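You operate a simulated robot arm through the tools that you are given. There is no shell and no other tool. Be economical: measure what you need, move in short steps, check, and stop when the job is done.

You run a simulated robot arm. Do the job below in one go: nothing can be reset, and whatever is moved stays where it is left.

JOB
The spinner shows UNEVEN: add the orange glue tube and run it.
Fine: shut the hood, press the green button once and wait till the green lamp is out; leave the dial and the other tubes.

Only the result counts: the job must be done as asked and must still hold three seconds after the hand-in. Knocking over, shifting, dropping, spilling or breaking anything else fails it.

ROBOT AND FRAMES
A 6-joint arm with a two-finger parallel gripper, fixed in place. Base frame: the origin is at the foot of the arm, x ahead of it, y to its left, z up; the work surface is at about z = 0.76. Readings come in m, rad, newtons and seconds.
With the tool pointing down near the work surface it reaches from about 0.24 to 0.64 m from the base axis. Its first joint turns from -1.152 to 1.152 rad. Payload 2.7 kg.
The TCP is the grasp point between the finger pads, 0.023 m short of the fingertips. In the tool frame z runs along the fingers and y along their closing line. Largest opening 0.094 m; finger width 0.038, thickness 0.01; the body of the gripper, 0.054 by 0.096 m, starts 0.039 m behind the TCP.
Orientation is that of the tool frame in the base frame, as [roll, pitch, yaw] about the fixed x, y, z axes, in that order (R = Rz(yaw) Ry(pitch) Rx(roll)). With the fingers straight down and closing along the base's y, the tool's x points along the base's -x, its y along +y and its z along -z.

CONTROLS
- The arm moves only by the tool send_rows. Its argument "moves" is a list of rows, each a list of 7 numbers: the turn, a rotation vector about the tool's x, y, z in rad, then the shift along the tool's x, y, z in m, then the finger opening in m, from 0 to 0.094. In form: [[rx, ry, rz, dx, dy, dz, jaw], ...]. A call has 1 to 8 rows; each row shifts and turns the commanded pose from where the row before left it, along the tool's axes as they then stand. Each row takes 0.2 s and may step no farther than 0.05 m and 0.15 rad from the row before; otherwise, or with a gripper value out of range, the whole call is refused. A pose out of reach is approached as far as the arm can. The call stops where the force on the tool passes 70 N (or 10 N more than at its start, if that is more) or the arm is blocked; 0.2 s more then pass. The fingers move at their own pace (about 0.045 m/s each) and stop on an object; they squeeze with about 36 N. The grip force told is the motor's: it shows also when the fingers shut on nothing. Time passes only in rows, and 0.2 s behind the last, so rows that do not move let the fingers close. It gives the time, the measured TCP pose, the force on the tool (base axes), the opening and the grip force at its end, in the units of the frame above (readings bear some noise), with the torque about the TCP (base axes, N m) and any sound that the robot's microphone picked up.
- Cameras (640 x 400 px; columns grow to the right, rows downward): "scene" is fixed at [0.0618, -0.4236, 1.4029]; the picture's right is [0.88, -0.47, 0.00], its down [-0.27, -0.51, -0.82] and it looks along [0.39, 0.72, -0.57] (base axes); focal length 328 px, centre (320, 200). "wrist" rides on the gripper at [0.086, 0.016, -0.075] in the tool frame; the picture's right is [-0.18, 0.98, 0.00], its down [-0.58, -0.11, -0.81] and it looks along [-0.79, -0.15, 0.59] (tool axes); focal length 243 px, centre (320, 200). There is no depth. A picture from a camera that has moved, and an enlarged one, comes with that camera's place and axes in the base frame and with its lens.
- get_image(camera): a new picture of that camera. It takes no simulated time.
- enlarge(camera, box): a new picture of the part [left, top, right, bottom] of that camera's present view, enlarged. It takes no simulated time.
- finish_job(): hands the job in; it is judged then, once.

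Go step by step. Nothing tells you positions but the pictures and the camera data: compare them with the known pose of the tool, close in by small moves and look again before you grip or let go. The budget is 120 turns and 64 pictures, counting those below and the enlarged ones. Unless the task says otherwise, let go and move clear before handing in, and close with one line.

The tools are called after ">>>" by a JSON object that holds its "api" and its "payload". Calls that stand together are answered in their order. send_rows: Moves the arm, as the interface text tells. Its arguments: {"type":"object","properties":{"moves":{"type":"array"}},"required":["moves"]} The other tools are called the same way: get_image (camera) takes a picture; enlarge (camera, box) takes an enlarged picture of a part of a camera's view; finish_job () hands the job in.

At the start:

```text
time_s: 0.0
eef_pos: [0.2887, 0.1959, 1.1362]
ee_rot: [3.141, 0.001, -3.141]
contact_force: [-0.4, -0.3, 0.3]
wrist_torque: [0.02, 0.0, 0.0]
gripper_width: 0.0939
grip_force: 0.1
```

scene: 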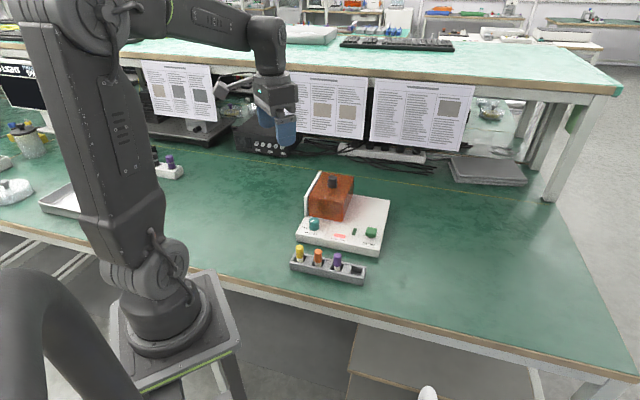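
wrist: 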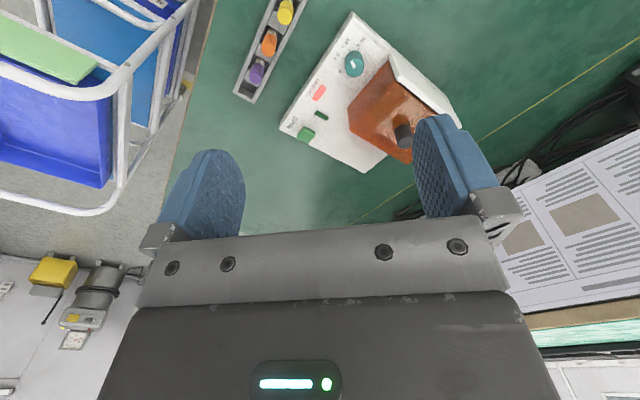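

I see the spinner with a hinged hood (orange-brown), a dial, a green button, and a rack with yellow, orange and purple tubes. I'll enlarge both views first.

>>> {"api": "enlarge", "payload": {"camera": "scene", "box": [270, 160, 410, 290]}}

>>> {"api": "enlarge", "payload": {"camera": "wrist", "box": [220, 0, 470, 180]}}

```text
3.08 times, centred on (340, 225) of scene
camera zoom: at [0.0618, -0.4236, 1.4029], right [0.88, -0.47, 0.0], down [-0.27, -0.51, -0.82], along [0.39, 0.72, -0.57], focal length 1011 px, centre (258, 123)
```

zoom: 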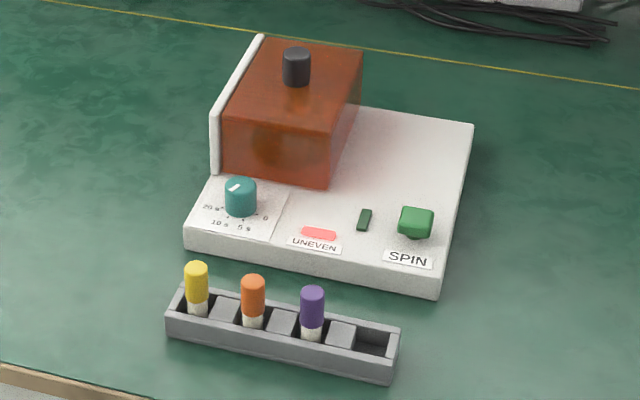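

```text
2.22 times, centred on (345, 90) of wrist
camera zoom: at [0.2028, 0.2133, 1.2104], right [0.18, 0.98, 0.0], down [0.58, -0.11, 0.81], along [0.79, -0.15, -0.59], focal length 539 px, centre (264, 444)
```

zoom: 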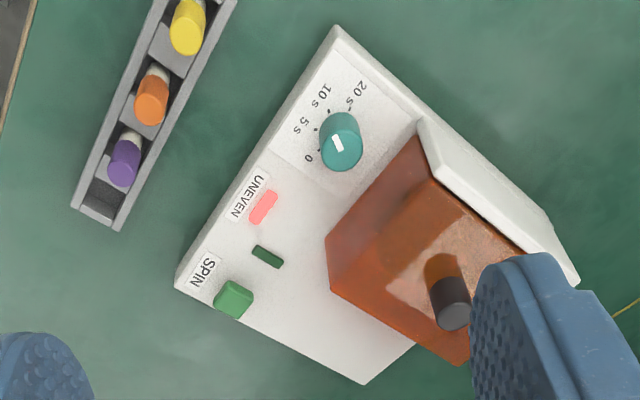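

The machine sits turned about 45°, its front facing the base. I need a closer look at the hood and hinge.

>>> {"api": "enlarge", "payload": {"camera": "scene", "box": [300, 160, 380, 210]}}

>>> {"api": "enlarge", "payload": {"camera": "scene", "box": [285, 205, 395, 290]}}

>>> {"api": "enlarge", "payload": {"camera": "wrist", "box": [330, 40, 470, 170]}}

```text
8.00 times, centred on (340, 185) of scene
camera zoom: at [0.0618, -0.4236, 1.4029], right [0.88, -0.47, 0.0], down [-0.27, -0.51, -0.82], along [0.39, 0.72, -0.57], focal length 2628 px, centre (160, 320)
```

zoom: 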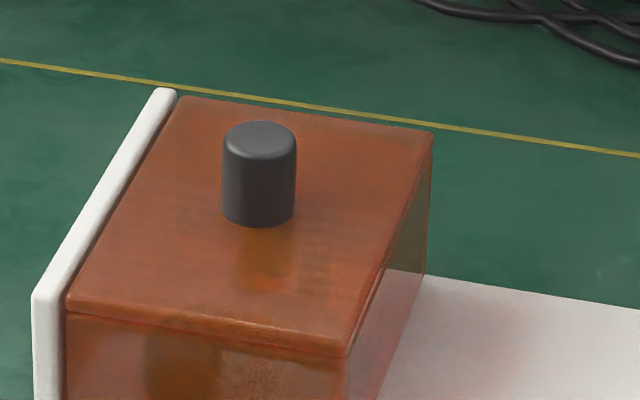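

```text
4.71 times, centred on (340, 248) of scene
camera zoom: at [0.0618, -0.4236, 1.4029], right [0.88, -0.47, 0.0], down [-0.27, -0.51, -0.82], along [0.39, 0.72, -0.57], focal length 1546 px, centre (226, -24)
```

zoom: 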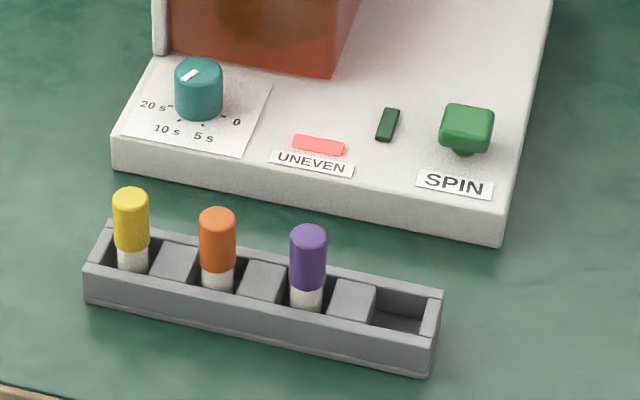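

```text
3.08 times, centred on (400, 105) of wrist
camera zoom: at [0.2028, 0.2133, 1.2104], right [0.18, 0.98, 0.0], down [0.58, -0.11, 0.81], along [0.79, -0.15, -0.59], focal length 746 px, centre (74, 492)
```

zoom: 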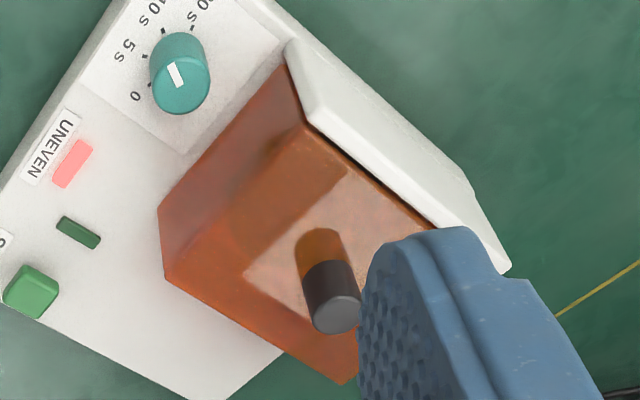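

Machine top is about z 0.785, hood about 0.846, and its knob is near (0.513, 0.328, 0.846–0.88). I'll move above it, then turn the tool to align with the machine.

>>> {"api": "send_rows", "payload": {"moves": [[0, 0, 0, -0.0373, 0.022, 0.0167, 0.094], [0, 0, 0, -0.0373, 0.022, 0.0167, 0.094], [0, 0, 0, -0.0373, 0.022, 0.0167, 0.094], [0, 0, 0, -0.0373, 0.022, 0.0167, 0.094], [0, 0, 0, -0.0373, 0.022, 0.0167, 0.094], [0, 0, 0, -0.0373, 0.022, 0.0167, 0.094]]}}

>>> {"api": "send_rows", "payload": {"moves": [[0, 0, 0.131, 0, 0, 0, 0.06], [0, 0, 0.131, 0, 0, 0, 0.06], [0, 0, 0.131, 0, 0, 0, 0.06], [0, 0, 0.131, 0, 0, 0, 0.06], [0, 0, 0.131, 0, 0, 0, 0.06], [0, 0, 0.131, 0, 0, 0, 0.06]]}}

>>> {"api": "get_image", "payload": {"camera": "wrist"}}

>>> {"api": "get_image", "payload": {"camera": "scene"}}

```text
time_s: 1.4
eef_pos: [0.512, 0.327, 1.0379]
ee_rot: [-3.14, -0.002, -3.14]
contact_force: [0.2, 0.4, -0.2]
wrist_torque: [-0.02, -0.03, 0.0]
gripper_width: 0.0939
grip_force: 0.0
```

```text
time_s: 2.8
eef_pos: [0.5141, 0.3285, 1.0358]
ee_rot: [-3.141, -0.001, 2.354]
contact_force: [0.2, 0.2, -0.1]
wrist_torque: [0.01, 0.05, 0.02]
gripper_width: 0.0602
grip_force: 0.1
```

```text
56 pictures are left
camera wrist: at [0.4637, 0.4021, 1.1105], right [0.83, 0.56, 0.0], down [0.33, -0.49, 0.81], along [0.45, -0.67, -0.59], focal length 243 px, centre (320, 200)
```

wrist: 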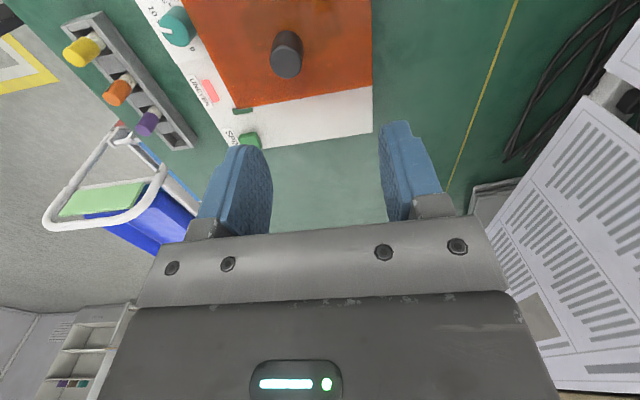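

```text
55 pictures are left
```

scene: 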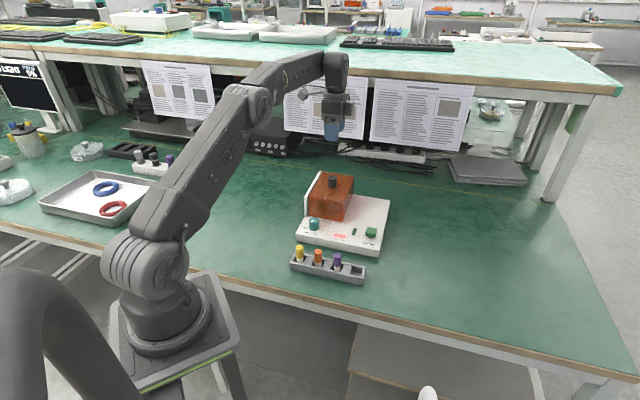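

>>> {"api": "enlarge", "payload": {"camera": "wrist", "box": [130, 0, 390, 160]}}

>>> {"api": "enlarge", "payload": {"camera": "scene", "box": [280, 90, 400, 220]}}

```text
2.46 times, centred on (260, 80) of wrist
camera zoom: at [0.4637, 0.4021, 1.1105], right [0.83, 0.56, 0.0], down [0.33, -0.49, 0.81], along [0.45, -0.67, -0.59], focal length 597 px, centre (468, 495)
```

zoom: 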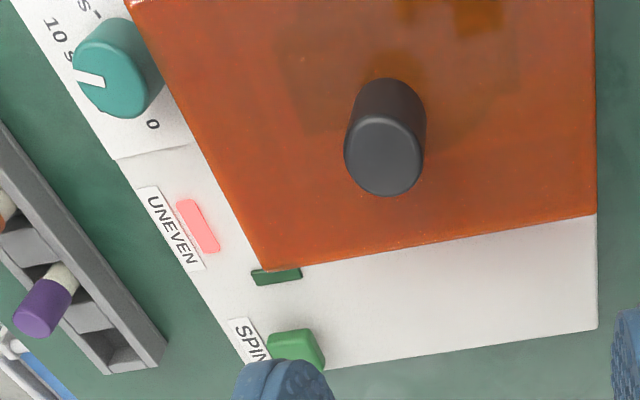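

```text
3.08 times, centred on (340, 155) of scene
camera zoom: at [0.0618, -0.4236, 1.4029], right [0.88, -0.47, 0.0], down [-0.27, -0.51, -0.82], along [0.39, 0.72, -0.57], focal length 1011 px, centre (258, 338)
```

zoom: 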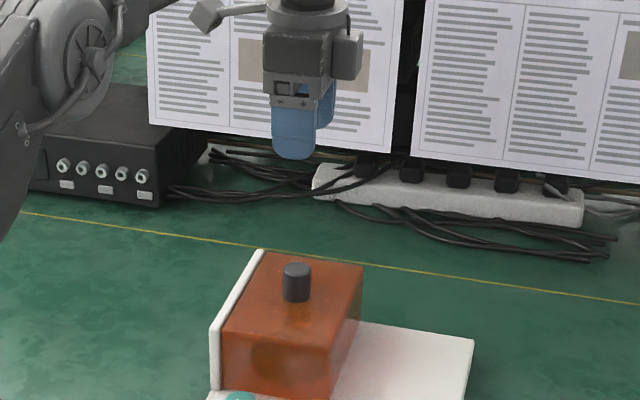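

>>> {"api": "send_rows", "payload": {"moves": [[0, 0, 0, -0.003, -0.015, 0.038, 0.06], [0, 0, 0, -0.003, -0.015, 0.038, 0.06]]}}

>>> {"api": "enlarge", "payload": {"camera": "scene", "box": [290, 120, 390, 220]}}

>>> {"api": "enlarge", "payload": {"camera": "wrist", "box": [190, 0, 440, 160]}}

```text
time_s: 3.4
eef_pos: [0.4965, 0.3038, 0.9597]
ee_rot: [3.14, 0.0, 2.355]
contact_force: [0.0, -0.2, 0.0]
wrist_torque: [0.04, 0.0, -0.01]
gripper_width: 0.0599
grip_force: 0.0
```

```text
4.00 times, centred on (340, 170) of scene
camera zoom: at [0.0618, -0.4236, 1.4029], right [0.88, -0.47, 0.0], down [-0.27, -0.51, -0.82], along [0.39, 0.72, -0.57], focal length 1314 px, centre (240, 320)
```

zoom: 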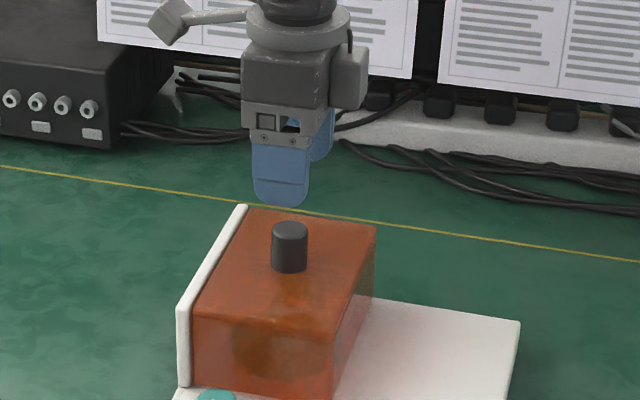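

```text
2.50 times, centred on (315, 80) of wrist
camera zoom: at [0.4467, 0.3769, 1.0328], right [0.83, 0.56, 0.0], down [0.33, -0.49, 0.81], along [0.45, -0.67, -0.59], focal length 606 px, centre (332, 500)
```

zoom: 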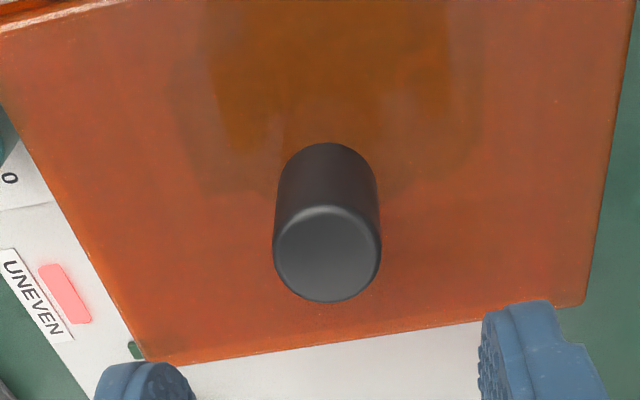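

Two wrist rays put the knob top at (0.494, 0.3045, 0.893), diameter about 27 mm. I'll descend and grip it.

>>> {"api": "send_rows", "payload": {"moves": [[0, 0, 0, 0.0023, -0.0013, 0.036, 0.06], [0, 0, 0, 0, 0, 0.033, 0.06]]}}

>>> {"api": "enlarge", "payload": {"camera": "scene", "box": [290, 140, 390, 220]}}

>>> {"api": "get_image", "payload": {"camera": "wrist"}}

```text
time_s: 4.0
eef_pos: [0.4947, 0.3043, 0.8891]
ee_rot: [3.141, 0.001, 2.353]
contact_force: [1.0, -0.6, -0.2]
wrist_torque: [0.04, 0.02, 0.01]
gripper_width: 0.0602
grip_force: 0.0
```

```text
5.00 times, centred on (340, 180) of scene
camera zoom: at [0.0618, -0.4236, 1.4029], right [0.88, -0.47, 0.0], down [-0.27, -0.51, -0.82], along [0.39, 0.72, -0.57], focal length 1643 px, centre (220, 300)
```

zoom: 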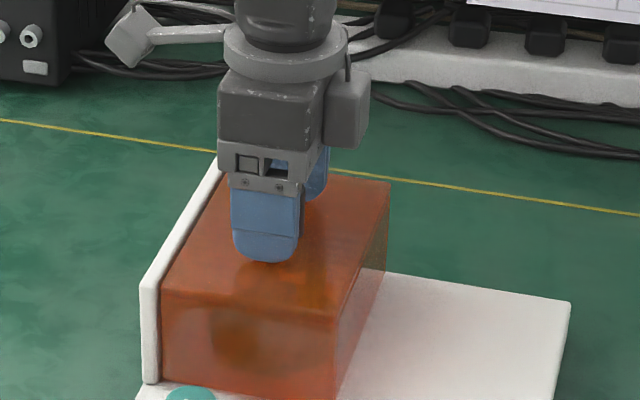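

```text
49 pictures are left
camera wrist: at [0.4443, 0.3772, 0.9633], right [0.83, 0.56, 0.0], down [0.33, -0.49, 0.81], along [0.45, -0.67, -0.59], focal length 243 px, centre (320, 200)
```

wrist: 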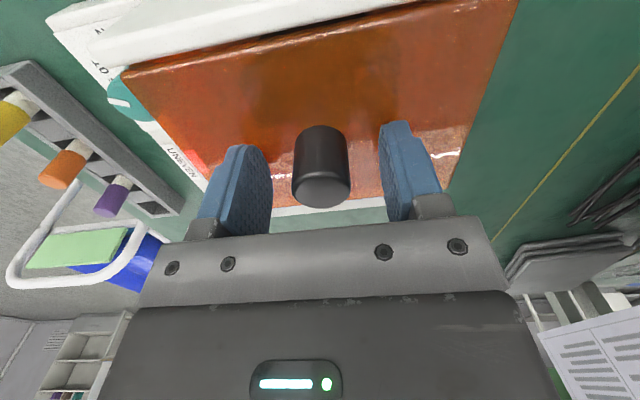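

Centred on the knob; closing the fingers now.

>>> {"api": "send_rows", "payload": {"moves": [[0, 0, 0, 0, 0, 0, 0.02], [0, 0, 0, 0, 0, 0, 0.02], [0, 0, 0, 0, 0, 0, 0.02]]}}

>>> {"api": "send_rows", "payload": {"moves": [[0, 0, 0, 0, 0, -0.004, 0.02], [0, 0, 0, 0, 0, -0.004, 0.02]]}}

>>> {"api": "enlarge", "payload": {"camera": "scene", "box": [280, 150, 400, 250]}}

```text
time_s: 4.8
eef_pos: [0.4942, 0.3039, 0.8906]
ee_rot: [3.142, -0.001, 2.357]
contact_force: [4.4, 4.8, -2.3]
wrist_torque: [-0.27, 0.38, -0.04]
gripper_width: 0.0276
grip_force: 44.7
```

```text
time_s: 5.4
eef_pos: [0.4943, 0.3042, 0.895]
ee_rot: [-3.138, -0.003, 2.354]
contact_force: [13.7, 11.4, -31.6]
wrist_torque: [0.51, -0.4, -0.01]
gripper_width: 0.0276
grip_force: 45.5
```

```text
4.00 times, centred on (340, 200) of scene
camera zoom: at [0.0626, -0.4231, 1.403], right [0.88, -0.47, 0.0], down [-0.27, -0.51, -0.82], along [0.39, 0.72, -0.57], focal length 1314 px, centre (240, 200)
```

zoom: 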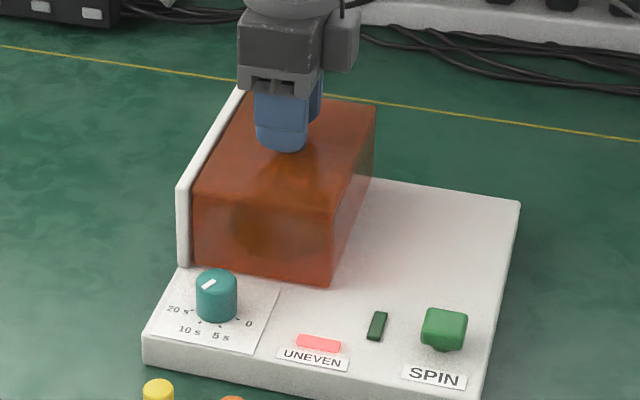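

Lifting meets about 30 N without the hood moving. There is a hood-wide free area on the right of the plate, so it may slide that way; I'll relax and try a small sideways push.

>>> {"api": "send_rows", "payload": {"moves": [[0, 0, 0, 0, 0, 0.006, 0.02], [0, 0, 0, -0.005, 0, 0, 0.02], [0, 0, 0, -0.005, 0, 0, 0.02]]}}

>>> {"api": "enlarge", "payload": {"camera": "scene", "box": [280, 150, 400, 250]}}

```text
time_s: 6.2
eef_pos: [0.5024, 0.2964, 0.8939]
ee_rot: [3.138, 0.001, 2.354]
contact_force: [8.0, 9.6, -0.7]
wrist_torque: [0.34, 1.07, -0.15]
gripper_width: 0.0276
grip_force: 44.6
```

```text
4.00 times, centred on (340, 200) of scene
camera zoom: at [0.0621, -0.4234, 1.4029], right [0.88, -0.47, 0.0], down [-0.27, -0.51, -0.82], along [0.39, 0.72, -0.57], focal length 1314 px, centre (240, 200)
```

zoom: 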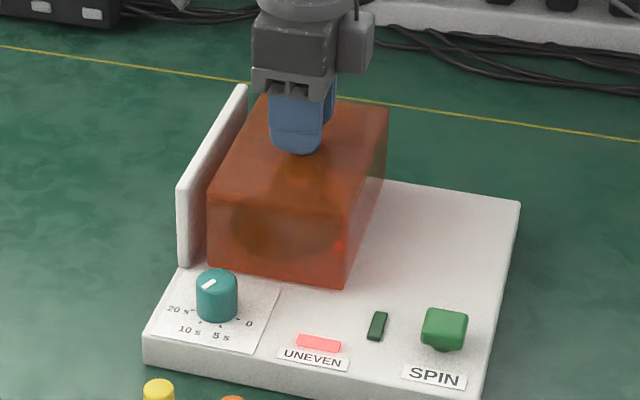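

It slides to the right. I continue the slide, easing off the small sideways load.

>>> {"api": "send_rows", "payload": {"moves": [[0, 0, 0, -0.01, 0.001, 0, 0.02], [0, 0, 0, -0.015, 0.0005, 0, 0.02], [0, 0, 0, -0.015, 0, 0, 0.02], [0, 0, 0, -0.015, 0, 0, 0.02], [0, 0, 0, -0.015, 0, 0, 0.02]]}}

>>> {"api": "get_image", "payload": {"camera": "scene"}}

>>> {"api": "enlarge", "payload": {"camera": "scene", "box": [280, 150, 400, 250]}}

```text
time_s: 7.4
eef_pos: [0.5529, 0.2479, 0.8944]
ee_rot: [3.14, 0.002, 2.355]
contact_force: [-1.5, -1.4, 15.3]
wrist_torque: [-0.68, -0.07, -0.01]
gripper_width: 0.0278
grip_force: 45.4
```

```text
46 pictures are left
```

scene: 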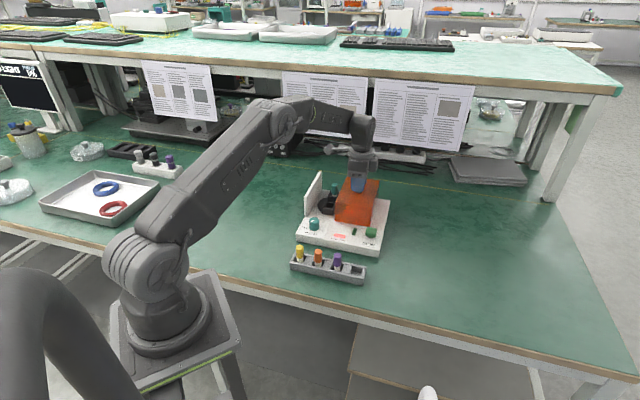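

```text
4.00 times, centred on (340, 200) of scene
camera zoom: at [0.0615, -0.4238, 1.4028], right [0.88, -0.47, 0.0], down [-0.27, -0.51, -0.82], along [0.39, 0.72, -0.57], focal length 1314 px, centre (240, 200)
```

zoom: 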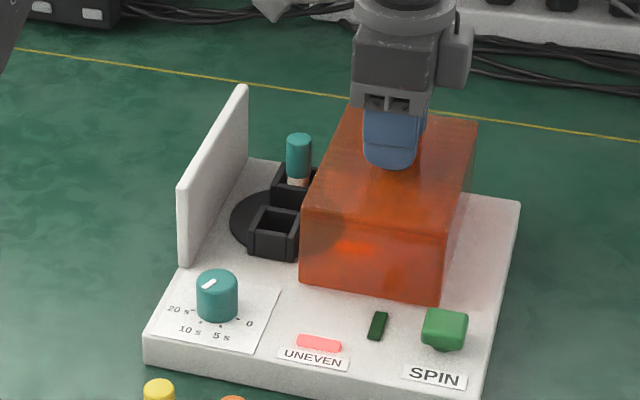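

The rotor is coming into view with one teal tube and an empty box opposite. I'll slide further to the stop.

>>> {"api": "send_rows", "payload": {"moves": [[0, 0, 0, -0.01, 0, -0.002, 0.02], [0, 0, 0, -0.01, 0, 0, 0.02], [0, 0, 0, -0.01, 0, 0, 0.02], [0, 0, 0, -0.007, 0, 0, 0.02]]}}

>>> {"api": "enlarge", "payload": {"camera": "scene", "box": [280, 150, 400, 250]}}

```text
time_s: 8.4
eef_pos: [0.5733, 0.2245, 0.8949]
ee_rot: [-3.136, -0.009, 2.358]
contact_force: [-28.9, 17.0, -1.4]
wrist_torque: [0.65, -0.09, 0.03]
gripper_width: 0.0278
grip_force: 45.3
```

```text
4.00 times, centred on (340, 200) of scene
camera zoom: at [0.0611, -0.4232, 1.403], right [0.88, -0.47, 0.0], down [-0.27, -0.51, -0.82], along [0.39, 0.72, -0.57], focal length 1314 px, centre (240, 200)
```

zoom: 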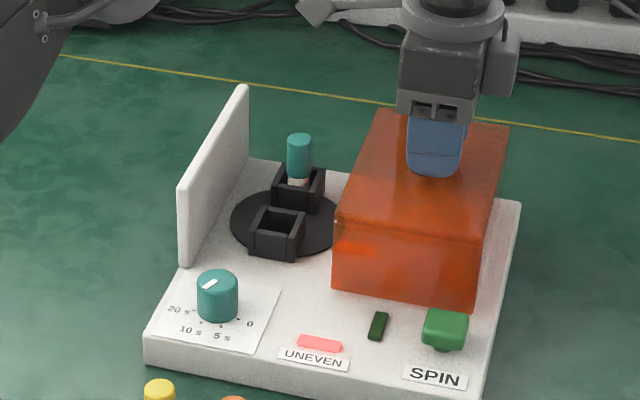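

The hood is at its right stop and the rotor is exposed: teal tube at the back, an empty socket in front. I release the knob and rise.

>>> {"api": "send_rows", "payload": {"moves": [[0, 0, 0, 0.003, 0, 0, 0.02], [0, 0, 0, 0, 0, 0, 0.06], [0, 0, 0, 0, 0, 0, 0.06], [0, 0, 0, 0, 0, -0.03, 0.06], [0, 0, 0, 0, 0, -0.045, 0.06]]}}

>>> {"api": "enlarge", "payload": {"camera": "scene", "box": [285, 175, 385, 255]}}

```text
time_s: 9.6
eef_pos: [0.5743, 0.2238, 0.9688]
ee_rot: [-3.141, 0.001, 2.354]
contact_force: [0.4, 0.3, -0.1]
wrist_torque: [-0.01, 0.0, 0.01]
gripper_width: 0.06
grip_force: 0.0
```

```text
5.00 times, centred on (335, 215) of scene
camera zoom: at [0.0618, -0.4236, 1.4029], right [0.88, -0.47, 0.0], down [-0.27, -0.51, -0.82], along [0.39, 0.72, -0.57], focal length 1643 px, centre (245, 125)
```

zoom: 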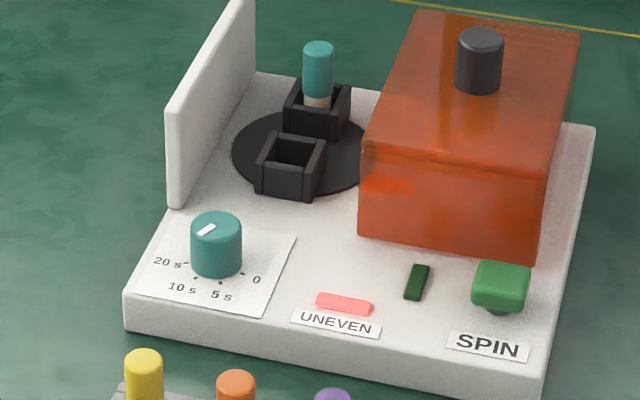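

Next, move over the orange tube, estimated near (0.345, 0.112).

>>> {"api": "send_rows", "payload": {"moves": [[0, 0, 0, 0.0138, -0.0402, 0, 0.06], [0, 0, 0, 0.0138, -0.0402, 0, 0.06], [0, 0, 0, 0.0138, -0.0402, 0, 0.06], [0, 0, 0, 0.0138, -0.0402, 0, 0.06], [0, 0, 0, 0.0138, -0.0402, 0, 0.06], [0, 0, 0, 0.0138, -0.0402, 0, 0.06]]}}

>>> {"api": "get_image", "payload": {"camera": "wrist"}}

>>> {"api": "enlarge", "payload": {"camera": "scene", "box": [270, 190, 390, 290]}}

```text
time_s: 11.0
eef_pos: [0.3448, 0.1124, 0.9706]
ee_rot: [3.139, 0.0, 2.354]
contact_force: [-0.1, -0.2, 0.2]
wrist_torque: [-0.02, -0.03, -0.03]
gripper_width: 0.0599
grip_force: 0.1
```

```text
42 pictures are left
camera wrist: at [0.2946, 0.1847, 1.0444], right [0.83, 0.56, 0.0], down [0.33, -0.49, 0.81], along [0.46, -0.67, -0.59], focal length 243 px, centre (320, 200)
```

wrist: 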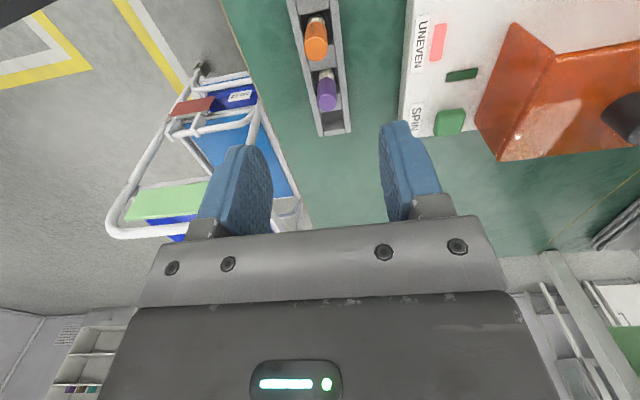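

```text
4.00 times, centred on (330, 240) of scene
camera zoom: at [0.0618, -0.4236, 1.4029], right [0.88, -0.47, 0.0], down [-0.27, -0.51, -0.82], along [0.39, 0.72, -0.57], focal length 1314 px, centre (280, 40)
```

zoom: 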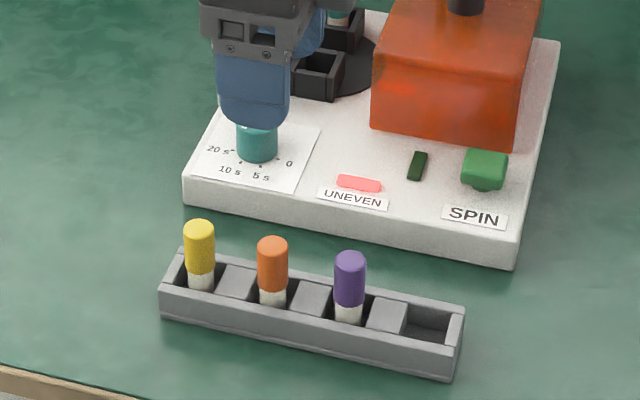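

>>> {"api": "send_rows", "payload": {"moves": [[0, 0, 0, 0.0005, -0.0025, 0.038, 0.06], [0, 0, 0, 0.0005, -0.0025, 0.038, 0.06]]}}

>>> {"api": "enlarge", "payload": {"camera": "wrist", "box": [200, 40, 440, 190]}}

>>> {"api": "enlarge", "payload": {"camera": "scene", "box": [280, 210, 380, 290]}}

```text
time_s: 11.6
eef_pos: [0.3419, 0.1107, 0.8941]
ee_rot: [3.141, 0.0, 2.356]
contact_force: [-0.1, -0.7, -0.4]
wrist_torque: [0.0, -0.02, -0.03]
gripper_width: 0.0599
grip_force: 0.1
```

```text
2.67 times, centred on (320, 115) of wrist
camera zoom: at [0.2909, 0.1842, 0.9679], right [0.83, 0.56, 0.0], down [0.33, -0.49, 0.81], along [0.46, -0.67, -0.59], focal length 647 px, centre (320, 427)
```

zoom: 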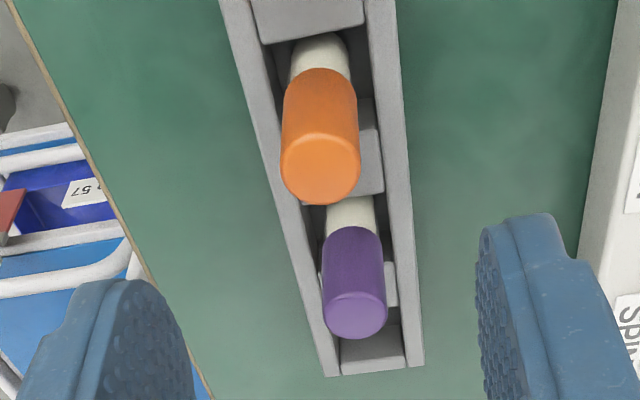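

```text
5.00 times, centred on (330, 250) of scene
camera zoom: at [0.0618, -0.4237, 1.4029], right [0.88, -0.47, 0.0], down [-0.27, -0.51, -0.82], along [0.39, 0.72, -0.57], focal length 1643 px, centre (270, -50)
```

zoom: 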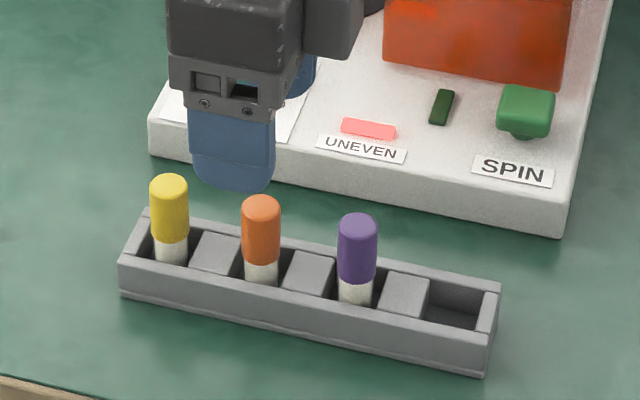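

Triangulated orange top: (0.3445, 0.1055, 0.8155). I centre on it and go down partway, then check.

>>> {"api": "send_rows", "payload": {"moves": [[0, 0, 0, -0.0055, -0.0018, 0, 0.06], [0, 0, 0, 0, 0, 0.04, 0.06], [0, 0, 0, 0, 0, 0.022, 0.06]]}}

>>> {"api": "enlarge", "payload": {"camera": "wrist", "box": [200, 40, 440, 240]}}

>>> {"api": "enlarge", "payload": {"camera": "scene", "box": [280, 210, 380, 290]}}

```text
time_s: 12.4
eef_pos: [0.3439, 0.1058, 0.8311]
ee_rot: [-3.14, 0.001, 2.356]
contact_force: [-0.5, -0.2, 0.6]
wrist_torque: [-0.01, 0.0, 0.02]
gripper_width: 0.0598
grip_force: 0.1
```

```text
2.00 times, centred on (320, 140) of wrist
camera zoom: at [0.2942, 0.1787, 0.9055], right [0.83, 0.56, 0.0], down [0.33, -0.49, 0.81], along [0.46, -0.67, -0.59], focal length 485 px, centre (320, 320)
```

zoom: 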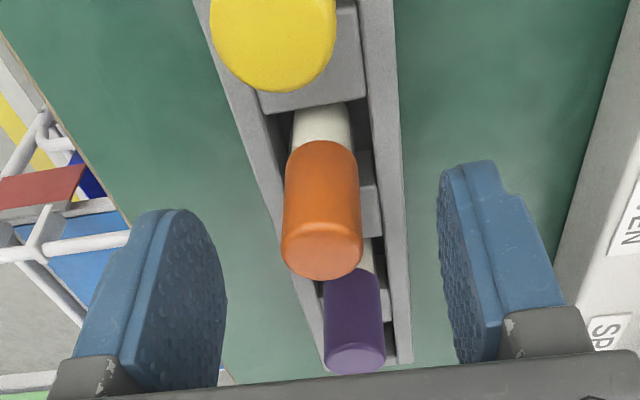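

```text
5.00 times, centred on (330, 250) of scene
camera zoom: at [0.0618, -0.4237, 1.4029], right [0.88, -0.47, 0.0], down [-0.27, -0.51, -0.82], along [0.39, 0.72, -0.57], focal length 1643 px, centre (270, -50)
```

zoom: 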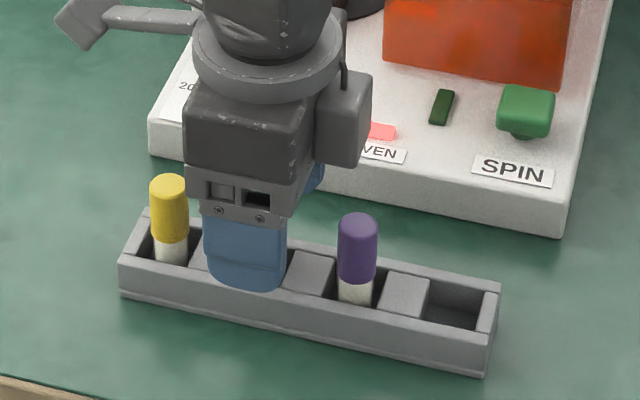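

Aligned within a couple of millimetres. Down to z ≈ 0.815 (tips just above the rack rim) and grip.

>>> {"api": "send_rows", "payload": {"moves": [[0, 0, 0, 0.001, 0, 0.016, 0.06], [0, 0, 0, 0, 0, 0, 0.01], [0, 0, 0, 0, 0, 0, 0.01], [0, 0, 0, 0, 0, 0, 0.01], [0, 0, 0, 0, 0, 0, 0.01]]}}

>>> {"api": "enlarge", "payload": {"camera": "wrist", "box": [200, 40, 440, 240]}}

>>> {"api": "enlarge", "payload": {"camera": "scene", "box": [280, 210, 380, 290]}}

```text
time_s: 13.6
eef_pos: [0.3453, 0.106, 0.8155]
ee_rot: [-3.141, 0.0, 2.355]
contact_force: [0.7, -0.9, 0.2]
wrist_torque: [0.02, -0.01, -0.03]
gripper_width: 0.0185
grip_force: 35.7
```

```text
2.00 times, centred on (320, 140) of wrist
camera zoom: at [0.2945, 0.179, 0.8897], right [0.83, 0.56, 0.0], down [0.33, -0.49, 0.81], along [0.45, -0.67, -0.59], focal length 485 px, centre (320, 320)
```

zoom: 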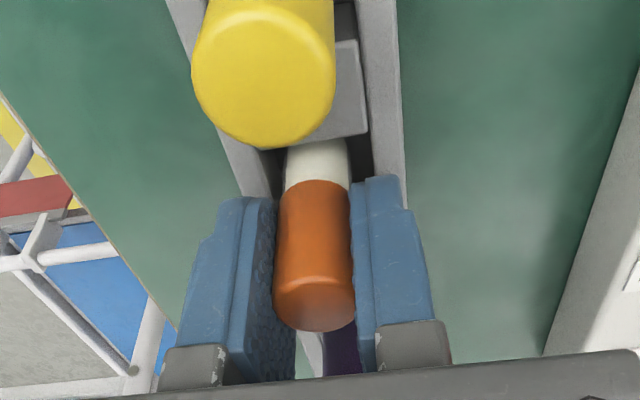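

```text
5.00 times, centred on (330, 250) of scene
camera zoom: at [0.0618, -0.4236, 1.4029], right [0.88, -0.47, 0.0], down [-0.27, -0.51, -0.82], along [0.39, 0.72, -0.57], focal length 1643 px, centre (270, -50)
```

zoom: 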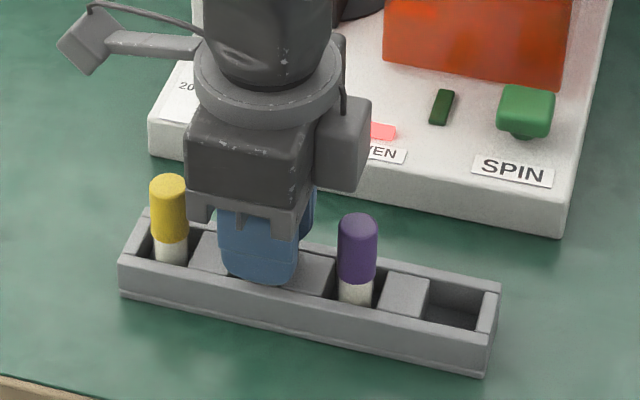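

Gripped at 18.5 mm. Lift straight up and check.

>>> {"api": "send_rows", "payload": {"moves": [[0, 0, 0, 0, 0, -0.02, 0.01], [0, 0, 0, 0, 0, -0.04, 0.01], [0, 0, 0, 0, 0, -0.04, 0.01], [0, 0, 0, 0, 0, -0.03, 0.01]]}}

>>> {"api": "enlarge", "payload": {"camera": "scene", "box": [260, 150, 400, 290]}}

>>> {"api": "get_image", "payload": {"camera": "wrist"}}

```text
time_s: 14.6
eef_pos: [0.3434, 0.105, 0.947]
ee_rot: [-3.14, 0.0, 2.357]
contact_force: [0.0, 0.1, -0.5]
wrist_torque: [0.03, 0.01, 0.01]
gripper_width: 0.0187
grip_force: 35.9
```

```text
2.86 times, centred on (330, 220) of scene
camera zoom: at [0.0618, -0.4236, 1.4029], right [0.88, -0.47, 0.0], down [-0.27, -0.51, -0.82], along [0.39, 0.72, -0.57], focal length 939 px, centre (291, 143)
```

zoom: 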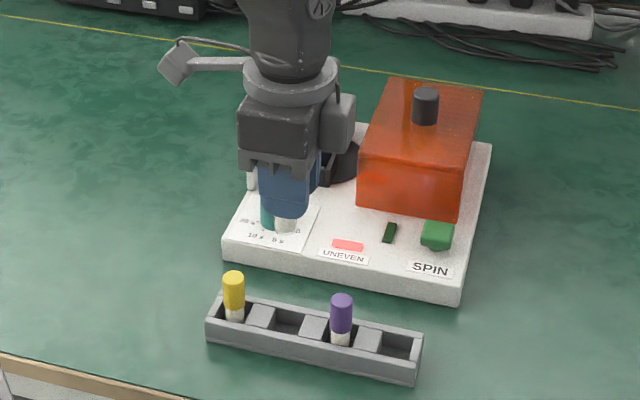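

```text
33 pictures are left
camera wrist: at [0.2939, 0.1778, 1.0213], right [0.83, 0.56, 0.0], down [0.33, -0.49, 0.81], along [0.45, -0.67, -0.59], focal length 243 px, centre (320, 200)
```

wrist: 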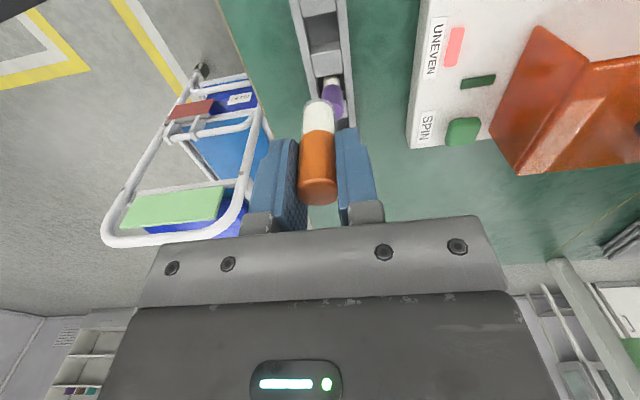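

Holding the tube; its bottom is about 48 mm below the TCP. Moving above the empty socket, estimated near (0.468, 0.272).

>>> {"api": "send_rows", "payload": {"moves": [[0, 0, 0, 0.006, 0.0413, 0, 0.01], [0, 0, 0, 0.006, 0.0413, 0, 0.01], [0, 0, 0, 0.006, 0.0413, 0, 0.01], [0, 0, 0, 0.006, 0.0413, 0, 0.01], [0, 0, 0, 0.006, 0.0413, 0, 0.01]]}}

>>> {"api": "get_image", "payload": {"camera": "wrist"}}

>>> {"api": "enlarge", "payload": {"camera": "scene", "box": [280, 140, 390, 240]}}

```text
time_s: 15.8
eef_pos: [0.467, 0.273, 0.9456]
ee_rot: [-3.141, 0.0, 2.354]
contact_force: [0.6, 0.8, -0.6]
wrist_torque: [-0.03, -0.04, -0.02]
gripper_width: 0.0189
grip_force: 36.2
```

```text
32 pictures are left
camera wrist: at [0.4177, 0.3458, 1.0199], right [0.83, 0.56, 0.0], down [0.33, -0.49, 0.81], along [0.45, -0.67, -0.59], focal length 243 px, centre (320, 200)
```

wrist: 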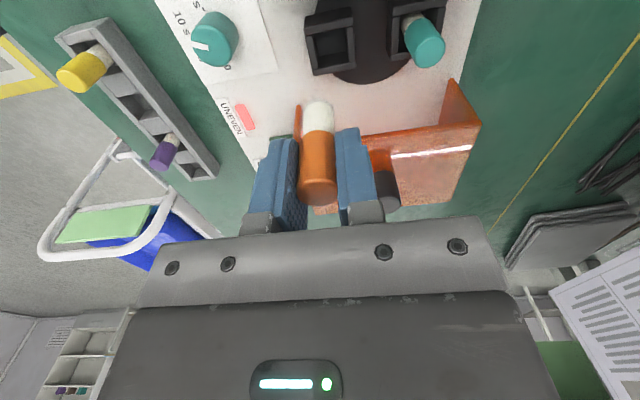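

```text
4.00 times, centred on (335, 190) of scene
camera zoom: at [0.0618, -0.4237, 1.4029], right [0.88, -0.47, 0.0], down [-0.27, -0.51, -0.82], along [0.39, 0.72, -0.57], focal length 1314 px, centre (260, 240)
```

zoom: 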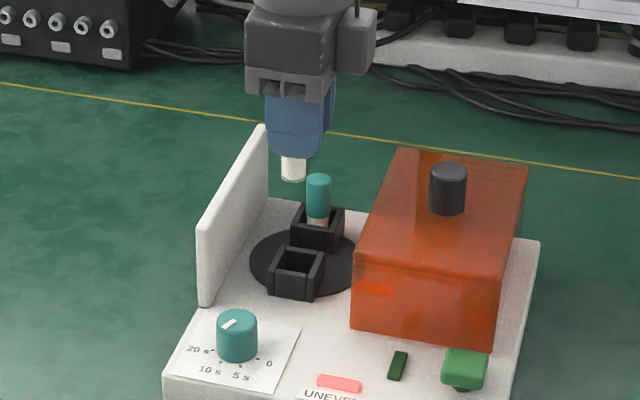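

>>> {"api": "enlarge", "payload": {"camera": "wrist", "box": [270, 0, 470, 125]}}

>>> {"api": "enlarge", "payload": {"camera": "scene", "box": [320, 170, 385, 220]}}

```text
3.20 times, centred on (370, 62) of wrist
camera zoom: at [0.4177, 0.3458, 1.0199], right [0.83, 0.56, 0.0], down [0.33, -0.49, 0.81], along [0.45, -0.67, -0.59], focal length 776 px, centre (160, 640)
```

zoom: 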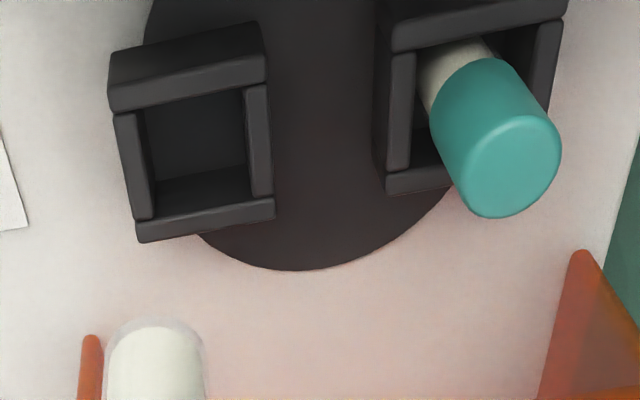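

```text
8.00 times, centred on (352, 195) of scene
camera zoom: at [0.0618, -0.4237, 1.4029], right [0.88, -0.47, 0.0], down [-0.27, -0.51, -0.82], along [0.39, 0.72, -0.57], focal length 2628 px, centre (60, 240)
```

zoom: 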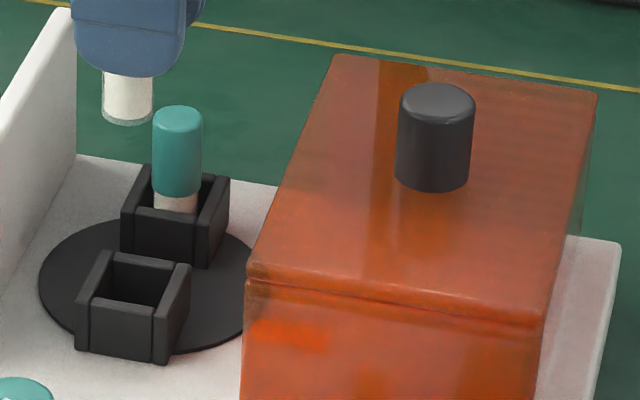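

The socket rim centre works out near (0.472, 0.280, ~0.805). I go lower, with the tube end just above the rim, and compare.

>>> {"api": "send_rows", "payload": {"moves": [[0, 0, 0, 0.0018, 0.0088, 0, 0.01], [0, 0, 0, 0, 0, 0.036, 0.01], [0, 0, 0, 0, 0, 0.034, 0.01]]}}

>>> {"api": "enlarge", "payload": {"camera": "wrist", "box": [240, 20, 440, 220]}}

>>> {"api": "enlarge", "payload": {"camera": "scene", "box": [310, 160, 375, 220]}}

```text
time_s: 16.6
eef_pos: [0.473, 0.2792, 0.8767]
ee_rot: [-3.142, 0.001, 2.354]
contact_force: [0.1, 0.0, 0.7]
wrist_torque: [0.0, -0.02, 0.03]
gripper_width: 0.0188
grip_force: 36.0
```

```text
2.00 times, centred on (340, 120) of wrist
camera zoom: at [0.4235, 0.3526, 0.9509], right [0.83, 0.56, 0.0], down [0.33, -0.49, 0.81], along [0.45, -0.67, -0.59], focal length 485 px, centre (280, 360)
```

zoom: 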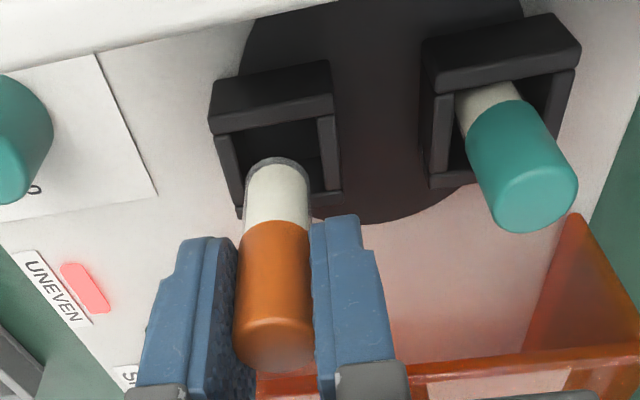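

```text
6.67 times, centred on (342, 190) of scene
camera zoom: at [0.0618, -0.4236, 1.4029], right [0.88, -0.47, 0.0], down [-0.27, -0.51, -0.82], along [0.39, 0.72, -0.57], focal length 2190 px, centre (170, 267)
```

zoom: 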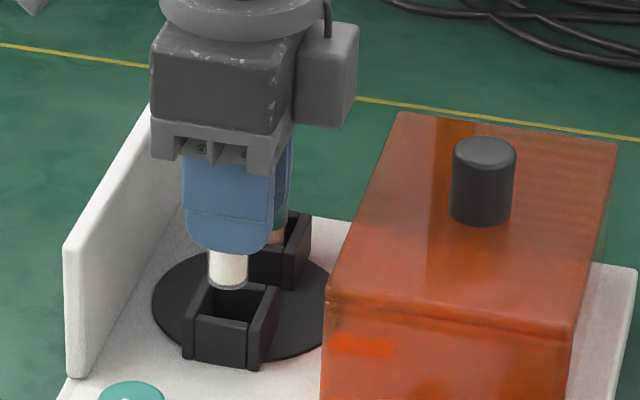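

The tube sits about 5 mm off TCP toward tool +x, which puts its end right over the socket centre (≈0.470, 0.283; rim ≈0.813). I lower it in.

>>> {"api": "send_rows", "payload": {"moves": [[0, 0, 0, 0, 0, 0.008, 0.01], [0, 0, 0, 0, 0, 0.008, 0.01]]}}

>>> {"api": "enlarge", "payload": {"camera": "wrist", "box": [240, 20, 440, 220]}}

>>> {"api": "enlarge", "payload": {"camera": "scene", "box": [310, 160, 375, 220]}}

```text
time_s: 17.2
eef_pos: [0.4738, 0.2797, 0.8618]
ee_rot: [3.14, 0.0, 2.355]
contact_force: [-0.1, 0.1, 0.8]
wrist_torque: [-0.02, -0.01, 0.01]
gripper_width: 0.0188
grip_force: 36.1
```

```text
2.00 times, centred on (340, 120) of wrist
camera zoom: at [0.4238, 0.3524, 0.9354], right [0.83, 0.56, 0.0], down [0.33, -0.49, 0.81], along [0.46, -0.67, -0.59], focal length 485 px, centre (280, 360)
```

zoom: 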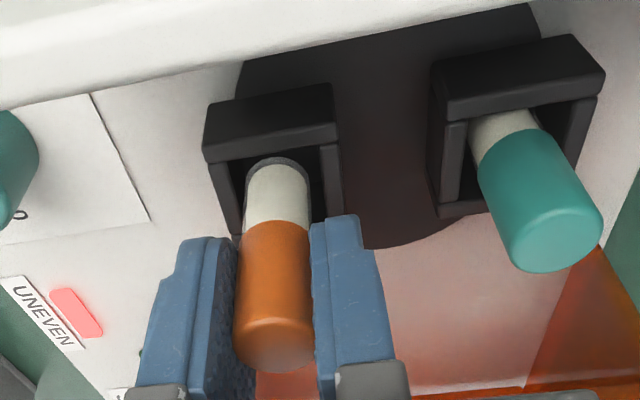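

```text
6.67 times, centred on (342, 190) of scene
camera zoom: at [0.0618, -0.4236, 1.4029], right [0.88, -0.47, 0.0], down [-0.27, -0.51, -0.82], along [0.39, 0.72, -0.57], focal length 2190 px, centre (170, 267)
```

zoom: 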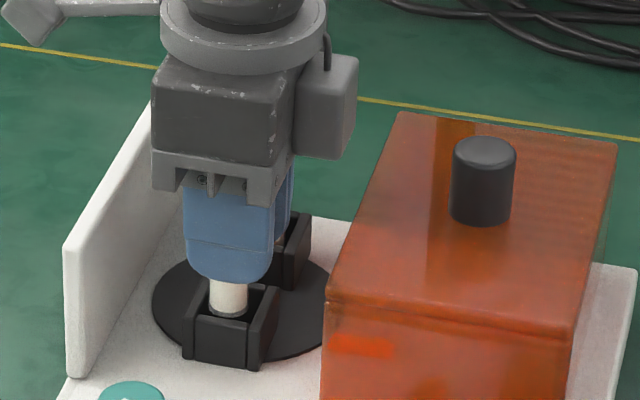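

The end is entering the socket, centred. Continue down in small steps watching the force.

>>> {"api": "send_rows", "payload": {"moves": [[0, 0, 0, 0, 0, 0.005, 0.01], [0, 0, 0, 0, 0, 0.005, 0.01]]}}

>>> {"api": "send_rows", "payload": {"moves": [[0, 0, 0, 0, 0, 0.003, 0.01]]}}

>>> {"api": "enlarge", "payload": {"camera": "wrist", "box": [240, 20, 440, 220]}}

>>> {"api": "enlarge", "payload": {"camera": "scene", "box": [310, 160, 375, 220]}}

```text
time_s: 17.8
eef_pos: [0.4742, 0.2794, 0.8511]
ee_rot: [3.141, 0.0, 2.354]
contact_force: [0.1, -0.2, 0.4]
wrist_torque: [0.04, 0.01, -0.03]
gripper_width: 0.0186
grip_force: 36.4
```

```text
time_s: 18.2
eef_pos: [0.4734, 0.2789, 0.8481]
ee_rot: [-3.141, 0.0, 2.354]
contact_force: [0.8, 0.3, -0.1]
wrist_torque: [0.03, 0.0, 0.02]
gripper_width: 0.0187
grip_force: 35.8
```

```text
2.00 times, centred on (340, 120) of wrist
camera zoom: at [0.4238, 0.3529, 0.9215], right [0.83, 0.56, 0.0], down [0.33, -0.49, 0.81], along [0.46, -0.67, -0.59], focal length 485 px, centre (280, 360)
```

zoom: 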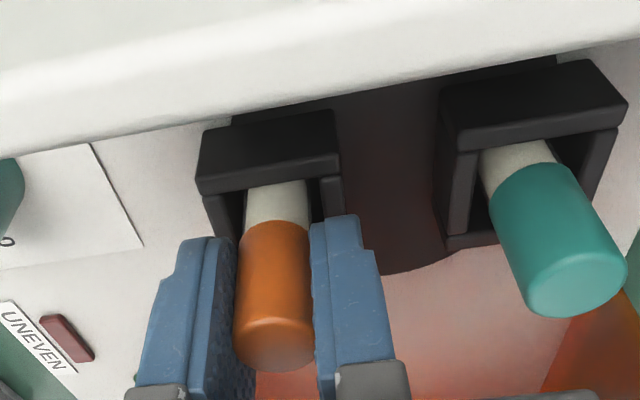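

```text
6.67 times, centred on (342, 190) of scene
camera zoom: at [0.0618, -0.4236, 1.4029], right [0.88, -0.47, 0.0], down [-0.27, -0.51, -0.82], along [0.39, 0.72, -0.57], focal length 2190 px, centre (170, 267)
```

zoom: 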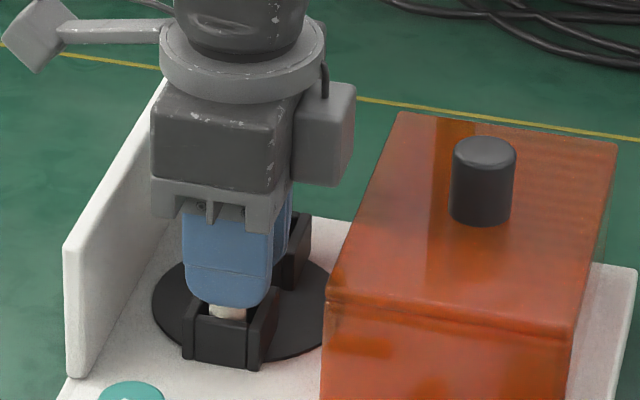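

The UNEVEN lamp is out. I lower further until it touches the floor.

>>> {"api": "send_rows", "payload": {"moves": [[0, 0, 0, 0, 0, 0.003, 0.01]]}}

>>> {"api": "send_rows", "payload": {"moves": [[0, 0, 0, 0, 0, 0.002, 0.01]]}}

>>> {"api": "send_rows", "payload": {"moves": [[0, 0, 0, 0, 0, 0.002, 0.01]]}}

```text
time_s: 18.6
eef_pos: [0.4743, 0.2809, 0.8438]
ee_rot: [3.141, 0.001, 2.356]
contact_force: [-0.8, -0.7, -0.2]
wrist_torque: [-0.04, 0.05, 0.03]
gripper_width: 0.0188
grip_force: 36.3
```

```text
time_s: 19.0
eef_pos: [0.4742, 0.2782, 0.8427]
ee_rot: [3.14, 0.0, 2.354]
contact_force: [-0.6, -0.9, 0.0]
wrist_torque: [-0.01, 0.0, 0.05]
gripper_width: 0.0189
grip_force: 36.2
```

```text
time_s: 19.4
eef_pos: [0.4751, 0.2792, 0.8405]
ee_rot: [-3.142, 0.0, 2.356]
contact_force: [0.7, 0.3, 0.2]
wrist_torque: [0.0, -0.01, 0.0]
gripper_width: 0.0187
grip_force: 36.2
```

>>> {"api": "send_rows", "payload": {"moves": [[0, 0, 0, 0, 0, 0.002, 0.01]]}}

>>> {"api": "enlarge", "payload": {"camera": "wrist", "box": [260, 60, 440, 200]}}

>>> {"api": "enlarge", "payload": {"camera": "scene", "box": [320, 180, 360, 220]}}

```text
time_s: 19.8
eef_pos: [0.4745, 0.2797, 0.8393]
ee_rot: [3.14, 0.001, 2.357]
contact_force: [-3.8, -1.5, 13.3]
wrist_torque: [-0.05, 0.23, 0.02]
gripper_width: 0.0187
grip_force: 36.0
```

```text
2.86 times, centred on (350, 130) of wrist
camera zoom: at [0.4245, 0.353, 0.9134], right [0.83, 0.56, 0.0], down [0.33, -0.49, 0.81], along [0.46, -0.67, -0.59], focal length 693 px, centre (234, 400)
```

zoom: 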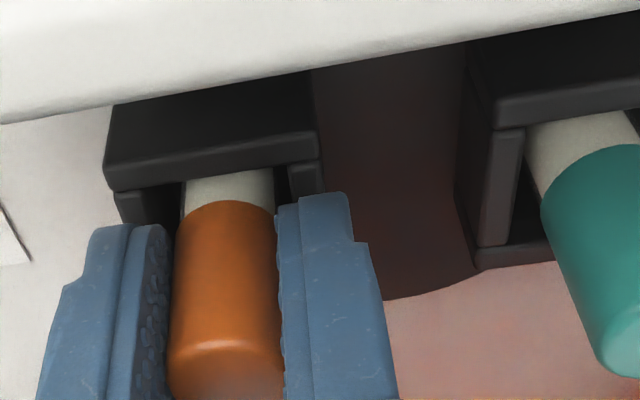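

```text
10.00 times, centred on (340, 200) of scene
camera zoom: at [0.0616, -0.4238, 1.4028], right [0.88, -0.47, 0.0], down [-0.27, -0.51, -0.82], along [0.39, 0.72, -0.57], focal length 3286 px, centre (120, 200)
```

zoom: 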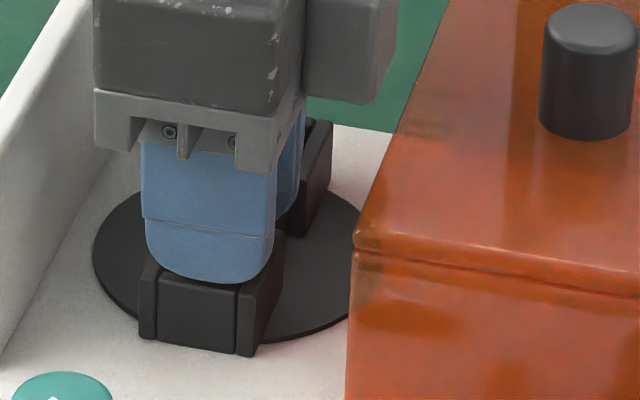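

Contact with about 13 N: the tube is at the floor. I release gently with a small opening and rise.

>>> {"api": "send_rows", "payload": {"moves": [[0, 0, 0, 0, 0, -0.001, 0.016], [0, 0, 0, 0, 0, 0, 0.03], [0, 0, 0, 0, 0, 0, 0.034], [0, 0, 0, 0, 0, -0.015, 0.034], [0, 0, 0, 0, 0, -0.03, 0.034], [0, 0, 0, 0, 0, -0.04, 0.034], [0, 0, 0, 0, 0, -0.04, 0.034]]}}

>>> {"api": "get_image", "payload": {"camera": "wrist"}}

>>> {"api": "enlarge", "payload": {"camera": "scene", "box": [285, 160, 395, 250]}}

```text
time_s: 21.4
eef_pos: [0.4743, 0.279, 0.9649]
ee_rot: [3.141, 0.0, 2.355]
contact_force: [-0.2, -0.1, -0.2]
wrist_torque: [-0.03, 0.01, 0.0]
gripper_width: 0.0341
grip_force: 0.1
```

```text
20 pictures are left
camera wrist: at [0.4235, 0.3529, 1.0382], right [0.83, 0.56, 0.0], down [0.33, -0.49, 0.81], along [0.45, -0.67, -0.59], focal length 243 px, centre (320, 200)
```

wrist: 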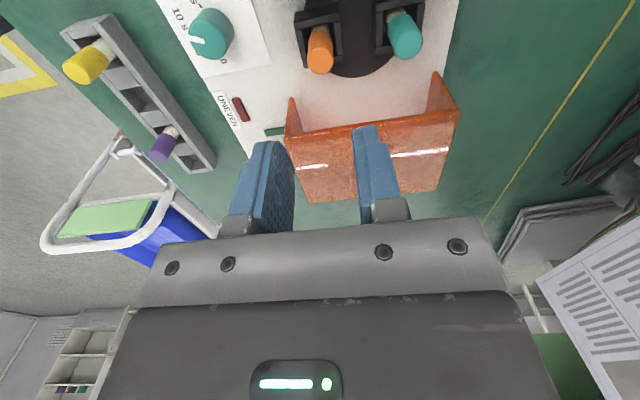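

```text
4.44 times, centred on (340, 205) of scene
camera zoom: at [0.0618, -0.4237, 1.4029], right [0.88, -0.47, 0.0], down [-0.27, -0.51, -0.82], along [0.39, 0.72, -0.57], focal length 1460 px, centre (231, 178)
```

zoom: 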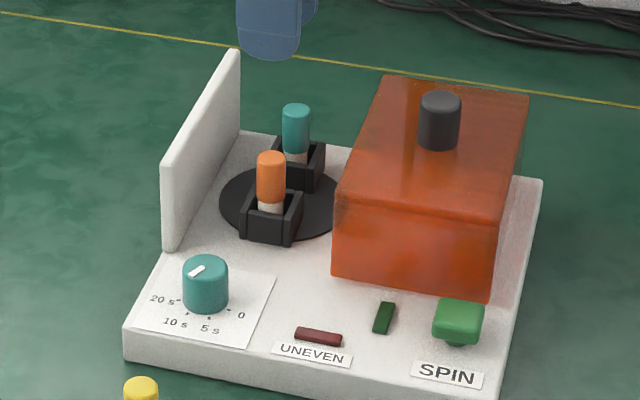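

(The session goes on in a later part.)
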